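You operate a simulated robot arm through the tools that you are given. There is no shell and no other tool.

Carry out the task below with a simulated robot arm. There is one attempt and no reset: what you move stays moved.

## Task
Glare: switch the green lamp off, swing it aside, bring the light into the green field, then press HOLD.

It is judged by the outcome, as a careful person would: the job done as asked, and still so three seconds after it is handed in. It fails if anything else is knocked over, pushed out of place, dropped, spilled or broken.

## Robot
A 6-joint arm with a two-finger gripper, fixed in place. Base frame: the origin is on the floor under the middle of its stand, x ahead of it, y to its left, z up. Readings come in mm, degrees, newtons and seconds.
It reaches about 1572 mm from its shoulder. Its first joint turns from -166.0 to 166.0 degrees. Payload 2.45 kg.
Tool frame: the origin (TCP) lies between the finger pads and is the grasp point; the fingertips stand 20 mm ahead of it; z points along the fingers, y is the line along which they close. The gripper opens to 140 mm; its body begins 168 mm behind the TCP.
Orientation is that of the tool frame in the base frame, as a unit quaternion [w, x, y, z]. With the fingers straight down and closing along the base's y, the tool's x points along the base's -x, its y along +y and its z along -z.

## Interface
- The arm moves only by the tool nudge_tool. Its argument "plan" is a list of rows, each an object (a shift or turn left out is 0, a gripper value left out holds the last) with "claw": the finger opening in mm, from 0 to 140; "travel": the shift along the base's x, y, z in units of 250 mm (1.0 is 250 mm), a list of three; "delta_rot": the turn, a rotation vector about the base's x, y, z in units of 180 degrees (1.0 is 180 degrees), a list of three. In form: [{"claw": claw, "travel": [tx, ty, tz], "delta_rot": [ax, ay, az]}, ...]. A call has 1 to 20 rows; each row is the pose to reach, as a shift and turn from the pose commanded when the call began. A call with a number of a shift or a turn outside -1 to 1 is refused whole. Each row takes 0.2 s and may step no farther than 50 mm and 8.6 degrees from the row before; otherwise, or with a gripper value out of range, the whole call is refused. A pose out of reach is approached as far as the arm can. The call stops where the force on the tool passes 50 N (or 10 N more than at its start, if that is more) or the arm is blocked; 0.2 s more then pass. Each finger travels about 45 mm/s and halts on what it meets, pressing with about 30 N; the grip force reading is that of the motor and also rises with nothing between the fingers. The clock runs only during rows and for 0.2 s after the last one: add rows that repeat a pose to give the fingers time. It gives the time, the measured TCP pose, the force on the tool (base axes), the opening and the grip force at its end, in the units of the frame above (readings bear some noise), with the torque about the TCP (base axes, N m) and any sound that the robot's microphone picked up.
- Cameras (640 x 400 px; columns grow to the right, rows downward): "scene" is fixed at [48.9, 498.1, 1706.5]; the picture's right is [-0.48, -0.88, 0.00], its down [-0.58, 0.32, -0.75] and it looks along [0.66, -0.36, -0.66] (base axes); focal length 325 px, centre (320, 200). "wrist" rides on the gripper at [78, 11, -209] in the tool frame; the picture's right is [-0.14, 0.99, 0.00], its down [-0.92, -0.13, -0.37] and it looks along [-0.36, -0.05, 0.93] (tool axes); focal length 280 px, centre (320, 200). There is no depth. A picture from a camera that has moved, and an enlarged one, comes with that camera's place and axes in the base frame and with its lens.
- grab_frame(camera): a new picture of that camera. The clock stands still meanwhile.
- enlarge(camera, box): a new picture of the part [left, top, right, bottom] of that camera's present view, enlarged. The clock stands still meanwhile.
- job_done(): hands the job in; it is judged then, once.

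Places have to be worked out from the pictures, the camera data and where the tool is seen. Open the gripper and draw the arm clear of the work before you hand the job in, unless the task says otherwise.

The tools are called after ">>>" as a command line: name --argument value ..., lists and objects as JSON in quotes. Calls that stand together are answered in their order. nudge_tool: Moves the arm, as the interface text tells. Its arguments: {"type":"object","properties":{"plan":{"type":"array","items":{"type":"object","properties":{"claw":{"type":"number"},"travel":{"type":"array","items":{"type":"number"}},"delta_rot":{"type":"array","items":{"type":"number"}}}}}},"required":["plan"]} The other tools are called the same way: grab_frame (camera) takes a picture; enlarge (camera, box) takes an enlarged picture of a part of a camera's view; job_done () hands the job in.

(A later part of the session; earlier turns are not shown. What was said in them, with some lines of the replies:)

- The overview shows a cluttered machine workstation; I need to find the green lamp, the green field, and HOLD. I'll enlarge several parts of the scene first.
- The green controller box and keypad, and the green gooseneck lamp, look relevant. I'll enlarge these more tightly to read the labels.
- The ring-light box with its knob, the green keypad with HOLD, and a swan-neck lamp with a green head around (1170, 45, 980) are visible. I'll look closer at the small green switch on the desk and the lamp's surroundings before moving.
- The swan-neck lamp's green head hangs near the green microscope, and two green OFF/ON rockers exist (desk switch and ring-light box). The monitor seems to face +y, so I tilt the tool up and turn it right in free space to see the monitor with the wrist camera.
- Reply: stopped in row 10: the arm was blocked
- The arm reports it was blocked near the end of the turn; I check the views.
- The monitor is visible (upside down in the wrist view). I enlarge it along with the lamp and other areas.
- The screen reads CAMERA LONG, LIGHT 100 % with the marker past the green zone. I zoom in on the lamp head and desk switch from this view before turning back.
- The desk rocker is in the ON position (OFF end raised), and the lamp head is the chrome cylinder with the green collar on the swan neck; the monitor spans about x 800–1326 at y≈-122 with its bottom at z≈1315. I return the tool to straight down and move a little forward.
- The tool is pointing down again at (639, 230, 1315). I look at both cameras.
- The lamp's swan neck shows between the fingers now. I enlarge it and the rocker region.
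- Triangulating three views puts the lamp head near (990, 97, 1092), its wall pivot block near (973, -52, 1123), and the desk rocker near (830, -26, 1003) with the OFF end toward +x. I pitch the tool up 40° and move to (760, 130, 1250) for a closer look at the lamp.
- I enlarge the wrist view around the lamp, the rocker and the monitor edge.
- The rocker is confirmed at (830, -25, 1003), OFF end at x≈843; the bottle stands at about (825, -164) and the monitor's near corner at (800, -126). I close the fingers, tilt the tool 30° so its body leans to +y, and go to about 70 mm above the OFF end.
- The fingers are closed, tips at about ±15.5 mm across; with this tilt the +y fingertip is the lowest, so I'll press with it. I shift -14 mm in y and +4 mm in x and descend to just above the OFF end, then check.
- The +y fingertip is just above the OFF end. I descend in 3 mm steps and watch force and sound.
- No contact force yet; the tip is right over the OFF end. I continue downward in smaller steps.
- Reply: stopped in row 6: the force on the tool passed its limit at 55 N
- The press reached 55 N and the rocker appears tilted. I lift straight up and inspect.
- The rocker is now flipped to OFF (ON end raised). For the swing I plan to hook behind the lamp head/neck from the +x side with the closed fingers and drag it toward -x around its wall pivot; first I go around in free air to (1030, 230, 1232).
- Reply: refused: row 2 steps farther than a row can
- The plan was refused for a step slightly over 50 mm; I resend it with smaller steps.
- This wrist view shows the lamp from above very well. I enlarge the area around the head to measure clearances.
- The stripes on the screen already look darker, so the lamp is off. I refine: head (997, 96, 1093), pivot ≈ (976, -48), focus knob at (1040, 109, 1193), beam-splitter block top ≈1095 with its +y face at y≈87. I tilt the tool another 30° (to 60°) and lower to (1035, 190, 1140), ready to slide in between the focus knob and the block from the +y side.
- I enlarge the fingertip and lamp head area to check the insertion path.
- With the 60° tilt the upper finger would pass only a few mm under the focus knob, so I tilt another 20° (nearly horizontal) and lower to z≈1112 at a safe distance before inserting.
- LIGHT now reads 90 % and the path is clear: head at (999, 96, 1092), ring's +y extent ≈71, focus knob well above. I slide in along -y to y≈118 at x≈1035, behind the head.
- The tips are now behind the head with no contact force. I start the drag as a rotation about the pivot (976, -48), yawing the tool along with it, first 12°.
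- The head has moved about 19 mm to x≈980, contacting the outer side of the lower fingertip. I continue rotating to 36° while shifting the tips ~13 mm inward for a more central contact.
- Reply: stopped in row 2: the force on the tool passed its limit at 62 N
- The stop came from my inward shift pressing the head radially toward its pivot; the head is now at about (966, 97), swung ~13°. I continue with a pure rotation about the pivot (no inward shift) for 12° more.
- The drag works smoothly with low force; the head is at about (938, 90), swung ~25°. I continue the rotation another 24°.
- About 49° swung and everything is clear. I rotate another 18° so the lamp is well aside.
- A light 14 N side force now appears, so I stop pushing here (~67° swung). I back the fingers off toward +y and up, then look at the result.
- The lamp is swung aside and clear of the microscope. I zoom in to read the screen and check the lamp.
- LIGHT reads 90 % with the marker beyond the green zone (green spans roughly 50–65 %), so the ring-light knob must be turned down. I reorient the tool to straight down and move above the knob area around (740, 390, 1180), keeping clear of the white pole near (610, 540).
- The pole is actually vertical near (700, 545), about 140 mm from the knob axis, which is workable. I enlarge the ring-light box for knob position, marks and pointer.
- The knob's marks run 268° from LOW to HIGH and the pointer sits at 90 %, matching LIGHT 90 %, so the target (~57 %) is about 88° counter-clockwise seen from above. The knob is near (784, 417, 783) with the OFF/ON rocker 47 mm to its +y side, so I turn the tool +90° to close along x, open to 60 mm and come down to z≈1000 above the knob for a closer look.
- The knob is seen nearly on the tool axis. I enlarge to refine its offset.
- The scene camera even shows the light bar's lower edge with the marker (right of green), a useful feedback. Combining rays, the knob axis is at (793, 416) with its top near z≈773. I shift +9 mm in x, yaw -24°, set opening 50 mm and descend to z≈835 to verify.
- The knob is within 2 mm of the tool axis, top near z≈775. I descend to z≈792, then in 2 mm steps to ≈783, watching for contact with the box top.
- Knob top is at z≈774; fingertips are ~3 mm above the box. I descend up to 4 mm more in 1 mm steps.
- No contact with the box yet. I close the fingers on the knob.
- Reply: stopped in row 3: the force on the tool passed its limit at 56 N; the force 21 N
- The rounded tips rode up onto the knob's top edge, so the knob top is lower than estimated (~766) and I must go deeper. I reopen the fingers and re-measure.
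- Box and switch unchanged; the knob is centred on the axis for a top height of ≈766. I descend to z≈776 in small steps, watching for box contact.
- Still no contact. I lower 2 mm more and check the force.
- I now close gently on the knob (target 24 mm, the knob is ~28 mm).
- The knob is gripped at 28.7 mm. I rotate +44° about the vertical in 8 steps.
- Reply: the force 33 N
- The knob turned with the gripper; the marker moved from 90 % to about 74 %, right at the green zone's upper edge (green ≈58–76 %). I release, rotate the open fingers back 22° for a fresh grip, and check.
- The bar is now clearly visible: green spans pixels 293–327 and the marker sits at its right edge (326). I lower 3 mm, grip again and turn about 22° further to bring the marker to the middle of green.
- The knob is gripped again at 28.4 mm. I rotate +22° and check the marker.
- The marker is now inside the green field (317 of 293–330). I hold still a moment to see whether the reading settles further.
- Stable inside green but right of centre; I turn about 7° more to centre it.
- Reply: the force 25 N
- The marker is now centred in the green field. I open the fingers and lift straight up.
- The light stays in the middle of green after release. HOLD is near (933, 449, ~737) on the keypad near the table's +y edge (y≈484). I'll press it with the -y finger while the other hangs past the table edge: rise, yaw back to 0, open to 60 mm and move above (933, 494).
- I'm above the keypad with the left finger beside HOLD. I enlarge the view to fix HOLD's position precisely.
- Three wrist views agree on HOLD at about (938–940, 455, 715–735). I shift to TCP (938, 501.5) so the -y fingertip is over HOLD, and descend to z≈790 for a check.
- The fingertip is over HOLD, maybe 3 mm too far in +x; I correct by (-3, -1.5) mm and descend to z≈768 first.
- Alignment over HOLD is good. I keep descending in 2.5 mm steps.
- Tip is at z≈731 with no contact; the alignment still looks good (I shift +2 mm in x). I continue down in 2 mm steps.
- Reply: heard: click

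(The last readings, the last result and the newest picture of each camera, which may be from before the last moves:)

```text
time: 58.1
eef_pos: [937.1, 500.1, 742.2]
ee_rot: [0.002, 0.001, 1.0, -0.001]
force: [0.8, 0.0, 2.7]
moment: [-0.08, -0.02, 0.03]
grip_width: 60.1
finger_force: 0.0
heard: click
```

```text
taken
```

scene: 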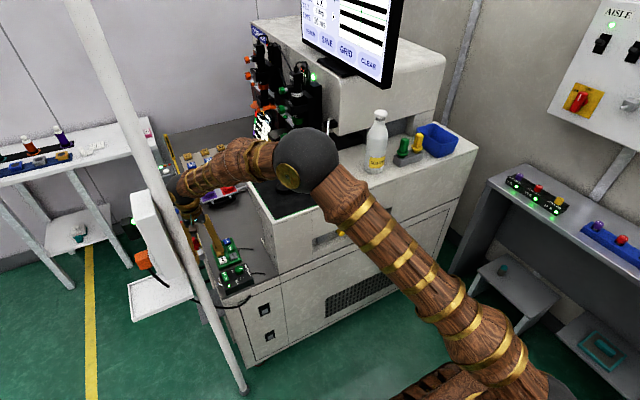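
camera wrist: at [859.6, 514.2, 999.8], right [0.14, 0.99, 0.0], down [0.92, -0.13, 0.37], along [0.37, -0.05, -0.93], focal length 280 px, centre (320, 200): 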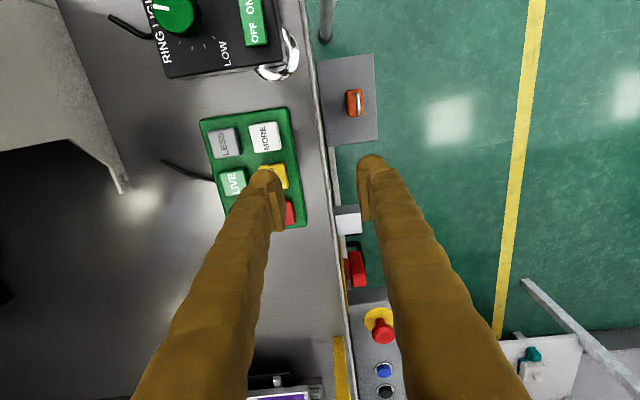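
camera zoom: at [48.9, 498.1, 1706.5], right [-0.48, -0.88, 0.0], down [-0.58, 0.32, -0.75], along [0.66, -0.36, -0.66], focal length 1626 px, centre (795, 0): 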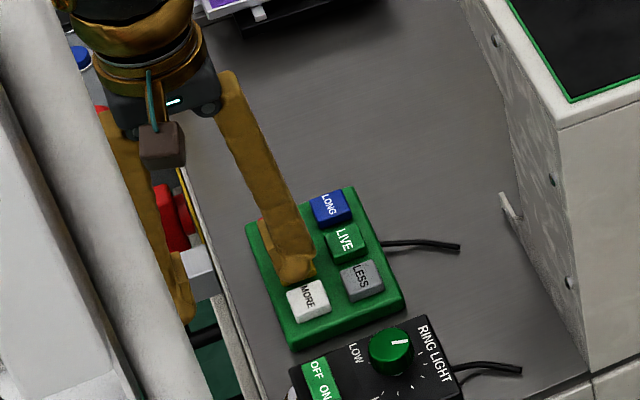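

A click was heard at a light contact. I lift the finger straight up off HOLD and then check the keypad and screen.

>>> nudge_tool --plan '[{"claw": 60, "travel": [0, 0, 0.04]}, {"claw": 60, "travel": [0, 0, 0.16]}, {"claw": 60, "travel": [0, 0, 0.34]}, {"claw": 60, "travel": [0, 0, 0.52]}, {"claw": 60, "travel": [0, 0, 0.7]}, {"claw": 60, "travel": [-0.05, -0.1, 0.84]}, {"claw": 60, "travel": [-0.1, -0.22, 0.98]}]'

>>> grab_frame --camera "scene"

>>> grab_frame --camera "wrist"

>>> enlarge --camera "scene" --box '[320, 0, 350, 20]'

>>> enlarge --camera "scene" --box '[190, 220, 260, 300]'

```text
time: 59.7
eef_pos: [913.3, 444.3, 985.7]
ee_rot: [0.0, 0.001, 1.0, -0.002]
force: [0.3, 0.3, 0.1]
moment: [-0.06, -0.01, 0.03]
grip_width: 60.1
finger_force: 0.1
```

```text
taken
```

scene: 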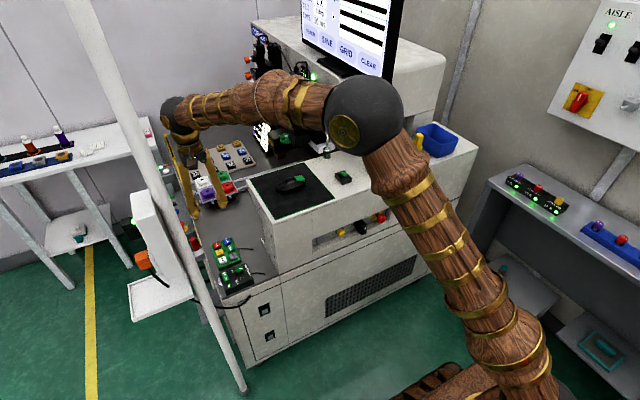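

```text
taken
camera wrist: at [834.4, 456.4, 1195.5], right [0.14, 0.99, 0.0], down [0.92, -0.13, 0.37], along [0.37, -0.05, -0.93], focal length 280 px, centre (320, 200)
```

wrist: 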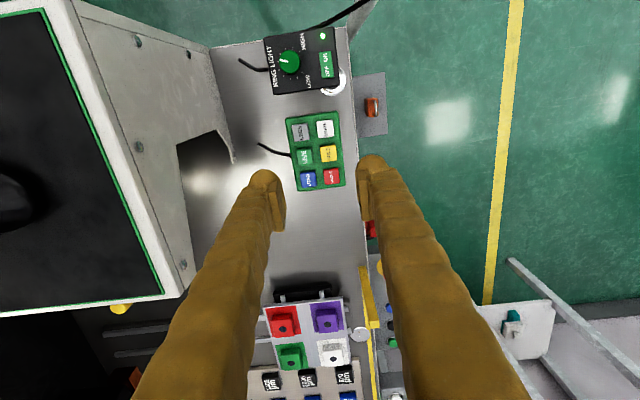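

```text
16.00 times, centred on (335, 10) of scene
camera zoom: at [48.9, 498.1, 1706.5], right [-0.48, -0.88, 0.0], down [-0.58, 0.32, -0.75], along [0.66, -0.36, -0.66], focal length 5203 px, centre (80, 3240)
```

zoom: 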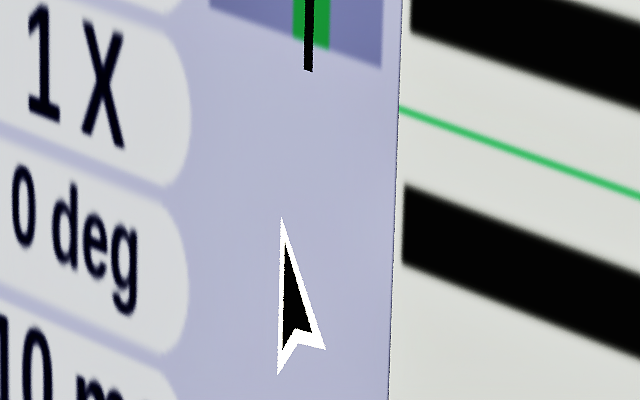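

```text
5.00 times, centred on (225, 260) of scene
camera zoom: at [48.9, 498.1, 1706.5], right [-0.48, -0.88, 0.0], down [-0.58, 0.32, -0.75], along [0.66, -0.36, -0.66], focal length 1626 px, centre (795, -100)
```

zoom: 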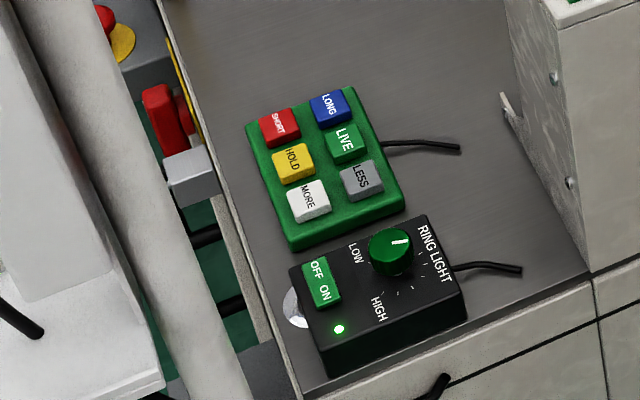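

HOLD's click was heard and the light is still centred in green. I move back to the earlier viewing position to read the screen's status, opening the gripper on the way.

>>> nudge_tool --plan '[{"claw": 60, "travel": [-0.1, -0.06, 0.13]}, {"claw": 80, "travel": [-0.2, -0.1, 0.25]}, {"claw": 100, "travel": [-0.31, -0.14, 0.37]}, {"claw": 120, "travel": [-0.42, -0.18, 0.49]}, {"claw": 140, "travel": [-0.53, -0.22, 0.61]}, {"claw": 140, "travel": [-0.64, -0.26, 0.72]}, {"claw": 140, "travel": [-0.74, -0.3, 0.82]}, {"claw": 140, "travel": [-0.84, -0.34, 0.9]}, {"claw": 140, "travel": [-0.93, -0.37, 0.97]}]'

>>> nudge_tool --plan '[{"claw": 140, "travel": [-0.04, 0.01, 0.04], "delta_rot": [-0.0113, -0.0284, -0.0221]}, {"claw": 140, "travel": [-0.08, 0.02, 0.08], "delta_rot": [-0.0227, -0.0569, -0.0443]}, {"claw": 140, "travel": [-0.12, 0.03, 0.12], "delta_rot": [-0.034, -0.0853, -0.0664]}, {"claw": 140, "travel": [-0.16, 0.04, 0.16], "delta_rot": [-0.0454, -0.1138, -0.0886]}, {"claw": 140, "travel": [-0.2, 0.05, 0.2], "delta_rot": [-0.0567, -0.1422, -0.1107]}, {"claw": 140, "travel": [-0.24, 0.06, 0.24], "delta_rot": [-0.068, -0.1706, -0.1328]}, {"claw": 140, "travel": [-0.28, 0.07, 0.28], "delta_rot": [-0.0794, -0.1991, -0.155]}, {"claw": 140, "travel": [-0.32, 0.08, 0.32], "delta_rot": [-0.0907, -0.2275, -0.1771]}, {"claw": 140, "travel": [-0.36, 0.08, 0.36], "delta_rot": [-0.1021, -0.256, -0.1993]}]'

>>> grab_frame --camera "wrist"

>>> grab_frame --camera "scene"

```text
time: 61.7
eef_pos: [679.6, 352.7, 1230.7]
ee_rot: [0.001, 0.0, 1.0, -0.001]
force: [-0.3, -0.3, 0.3]
moment: [-0.03, 0.03, 0.02]
grip_width: 140.0
finger_force: 0.1
```

```text
time: 63.7
eef_pos: [590.1, 370.3, 1321.7]
ee_rot: [0.384, 0.301, 0.859, -0.154]
force: [0.7, 0.0, -0.3]
moment: [-0.02, -0.04, 0.01]
grip_width: 140.2
finger_force: 0.1
```

```text
taken
camera wrist: at [436.1, 513.4, 1399.8], right [0.7, 0.71, 0.07], down [0.19, -0.28, 0.94], along [0.69, -0.65, -0.33], focal length 280 px, centre (320, 200)
```

wrist: 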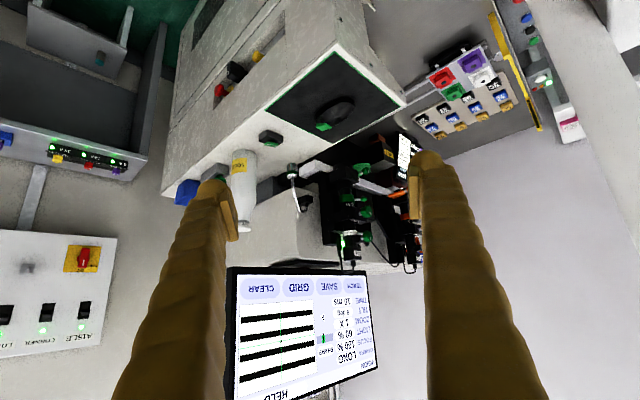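

```text
taken
```

scene: 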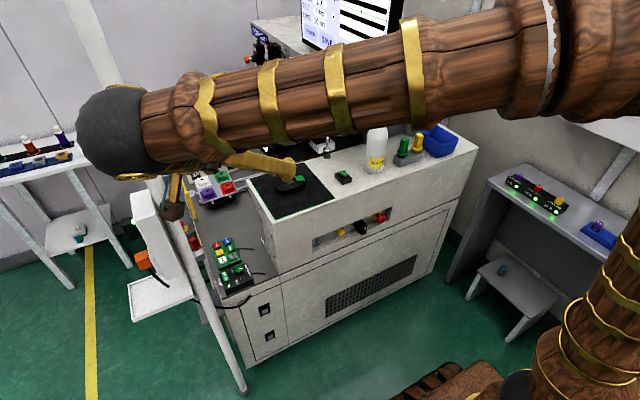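

The screen's status reads something like "HELD". I enlarge to confirm that and the LIGHT reading, and check the lamp, rocker and surroundings.

>>> enlarge --camera "wrist" --box '[225, 265, 385, 400]'

>>> enlarge --camera "wrist" --box '[310, 280, 380, 380]'

>>> enlarge --camera "wrist" --box '[240, 120, 400, 270]'

>>> enlarge --camera "scene" --box '[200, 160, 360, 300]'

```text
2.96 times, centred on (305, 332) of wrist
camera zoom: at [436.1, 513.4, 1399.8], right [0.7, 0.71, 0.07], down [0.19, -0.28, 0.94], along [0.69, -0.65, -0.33], focal length 831 px, centre (364, -193)
```

zoom: 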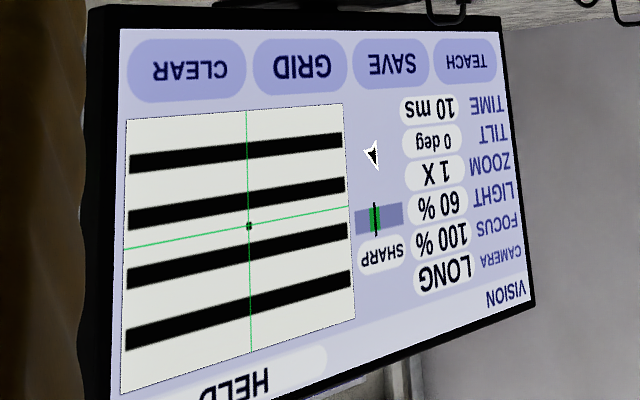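

```text
4.00 times, centred on (345, 330) of wrist
camera zoom: at [436.1, 513.4, 1399.8], right [0.7, 0.71, 0.07], down [0.19, -0.28, 0.94], along [0.69, -0.65, -0.33], focal length 1122 px, centre (220, -320)
```

zoom: 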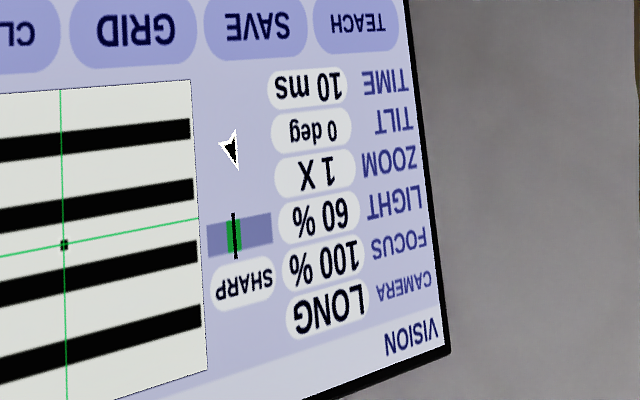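

```text
2.67 times, centred on (320, 195) of wrist
camera zoom: at [436.1, 513.4, 1399.8], right [0.7, 0.71, 0.07], down [0.19, -0.28, 0.94], along [0.69, -0.65, -0.33], focal length 748 px, centre (320, 213)
```

zoom: 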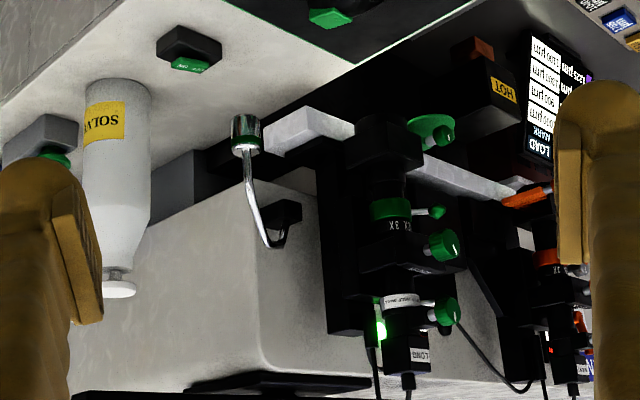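

```text
2.86 times, centred on (280, 230) of scene
camera zoom: at [48.9, 498.1, 1706.5], right [-0.48, -0.88, 0.0], down [-0.58, 0.32, -0.75], along [0.66, -0.36, -0.66], focal length 929 px, centre (434, 114)
```

zoom: 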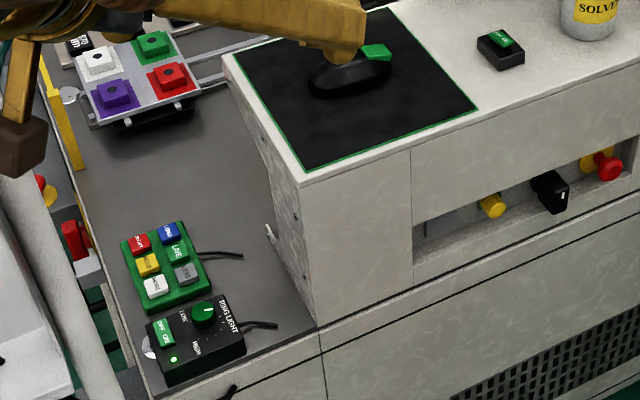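

The screen shows HELD with LIGHT 60 % in the middle of the green field, the lamp is off and swung aside, and nothing else has moved. I return the arm, gripper open, to its neutral start pose clear of the work.

>>> nudge_tool --plan '[{"claw": 140, "travel": [0, 0.015, 0.01], "delta_rot": [0.0113, 0.0284, 0.0221]}, {"claw": 140, "travel": [-0.01, 0.03, 0.02], "delta_rot": [0.0227, 0.0569, 0.0443]}, {"claw": 140, "travel": [-0.02, 0.045, 0.03], "delta_rot": [0.034, 0.0853, 0.0664]}, {"claw": 140, "travel": [-0.03, 0.06, 0.04], "delta_rot": [0.0454, 0.1138, 0.0886]}, {"claw": 140, "travel": [-0.05, 0.075, 0.05], "delta_rot": [0.0567, 0.1422, 0.1107]}, {"claw": 140, "travel": [-0.07, 0.09, 0.06], "delta_rot": [0.068, 0.1706, 0.1328]}, {"claw": 140, "travel": [-0.09, 0.11, 0.07], "delta_rot": [0.0794, 0.1991, 0.155]}, {"claw": 140, "travel": [-0.11, 0.13, 0.08], "delta_rot": [0.0907, 0.2275, 0.1771]}, {"claw": 140, "travel": [-0.127, 0.147, 0.095], "delta_rot": [0.1021, 0.256, 0.1993]}]'

>>> grab_frame --camera "scene"

>>> enlarge --camera "scene" --box '[250, 60, 400, 190]'

```text
time: 65.7
eef_pos: [557.2, 410.3, 1345.1]
ee_rot: [0.001, 0.0, 1.0, -0.001]
force: [-0.1, -0.5, 0.1]
moment: [0.01, 0.01, -0.01]
grip_width: 140.1
finger_force: 0.0
```

```text
taken
```

scene: 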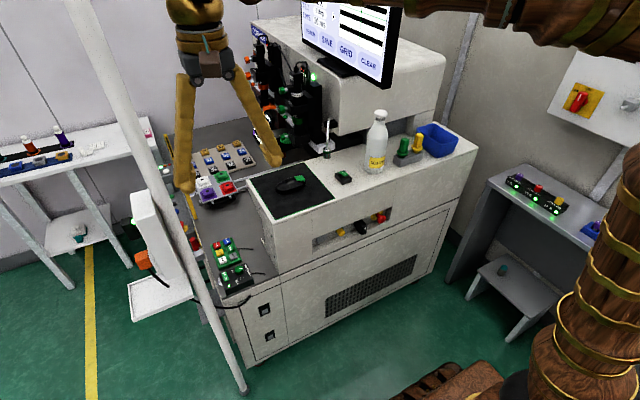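

```text
3.08 times, centred on (325, 125) of scene
camera zoom: at [48.9, 498.1, 1706.5], right [-0.48, -0.88, 0.0], down [-0.58, 0.32, -0.75], along [0.66, -0.36, -0.66], focal length 1000 px, centre (305, 431)
```

zoom: 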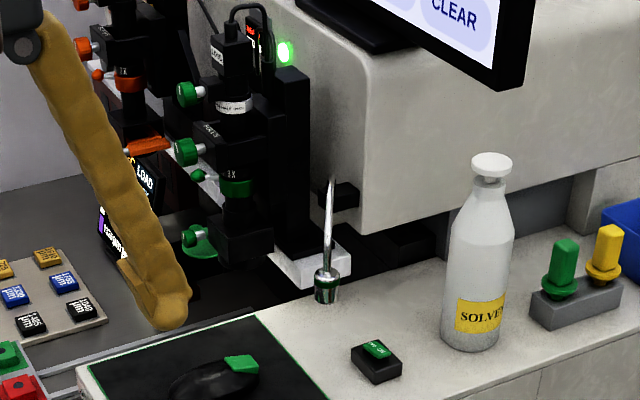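

The arm is back at its start pose with the gripper open. The lamp is off and swung aside, the light reads 60 % in the green field, the screen shows HELD, and nothing else has moved, so I hand the job in.

>>> job_done

```text
The job is handed in.
```

The glare job is done and handed in. The screen now shows HELD, with LIGHT at 60 % in the middle of the green field.

- **Green lamp off:** I pressed the OFF end of the green desk rocker, and it stayed in the OFF position.
- **Lamp swung aside:** I dragged the lamp head about 65° around its wall pivot, so it now hangs clear of the microscope.
- **Light into the green field:** LIGHT read 90 % once the lamp was off. I turned the ring-light knob down until the marker sat in the middle of green, and it stayed there after I let go.
- **HOLD pressed:** I heard a click, and the screen status changed from LIVE to HELD.

Nothing else looked moved or knocked over in the final pictures. The gripper is open and the arm is back at its starting pose.

While I was turning the knob, the fingers slipped up onto its top on the first try. I opened them and gripped again lower down, and the box did not shift.
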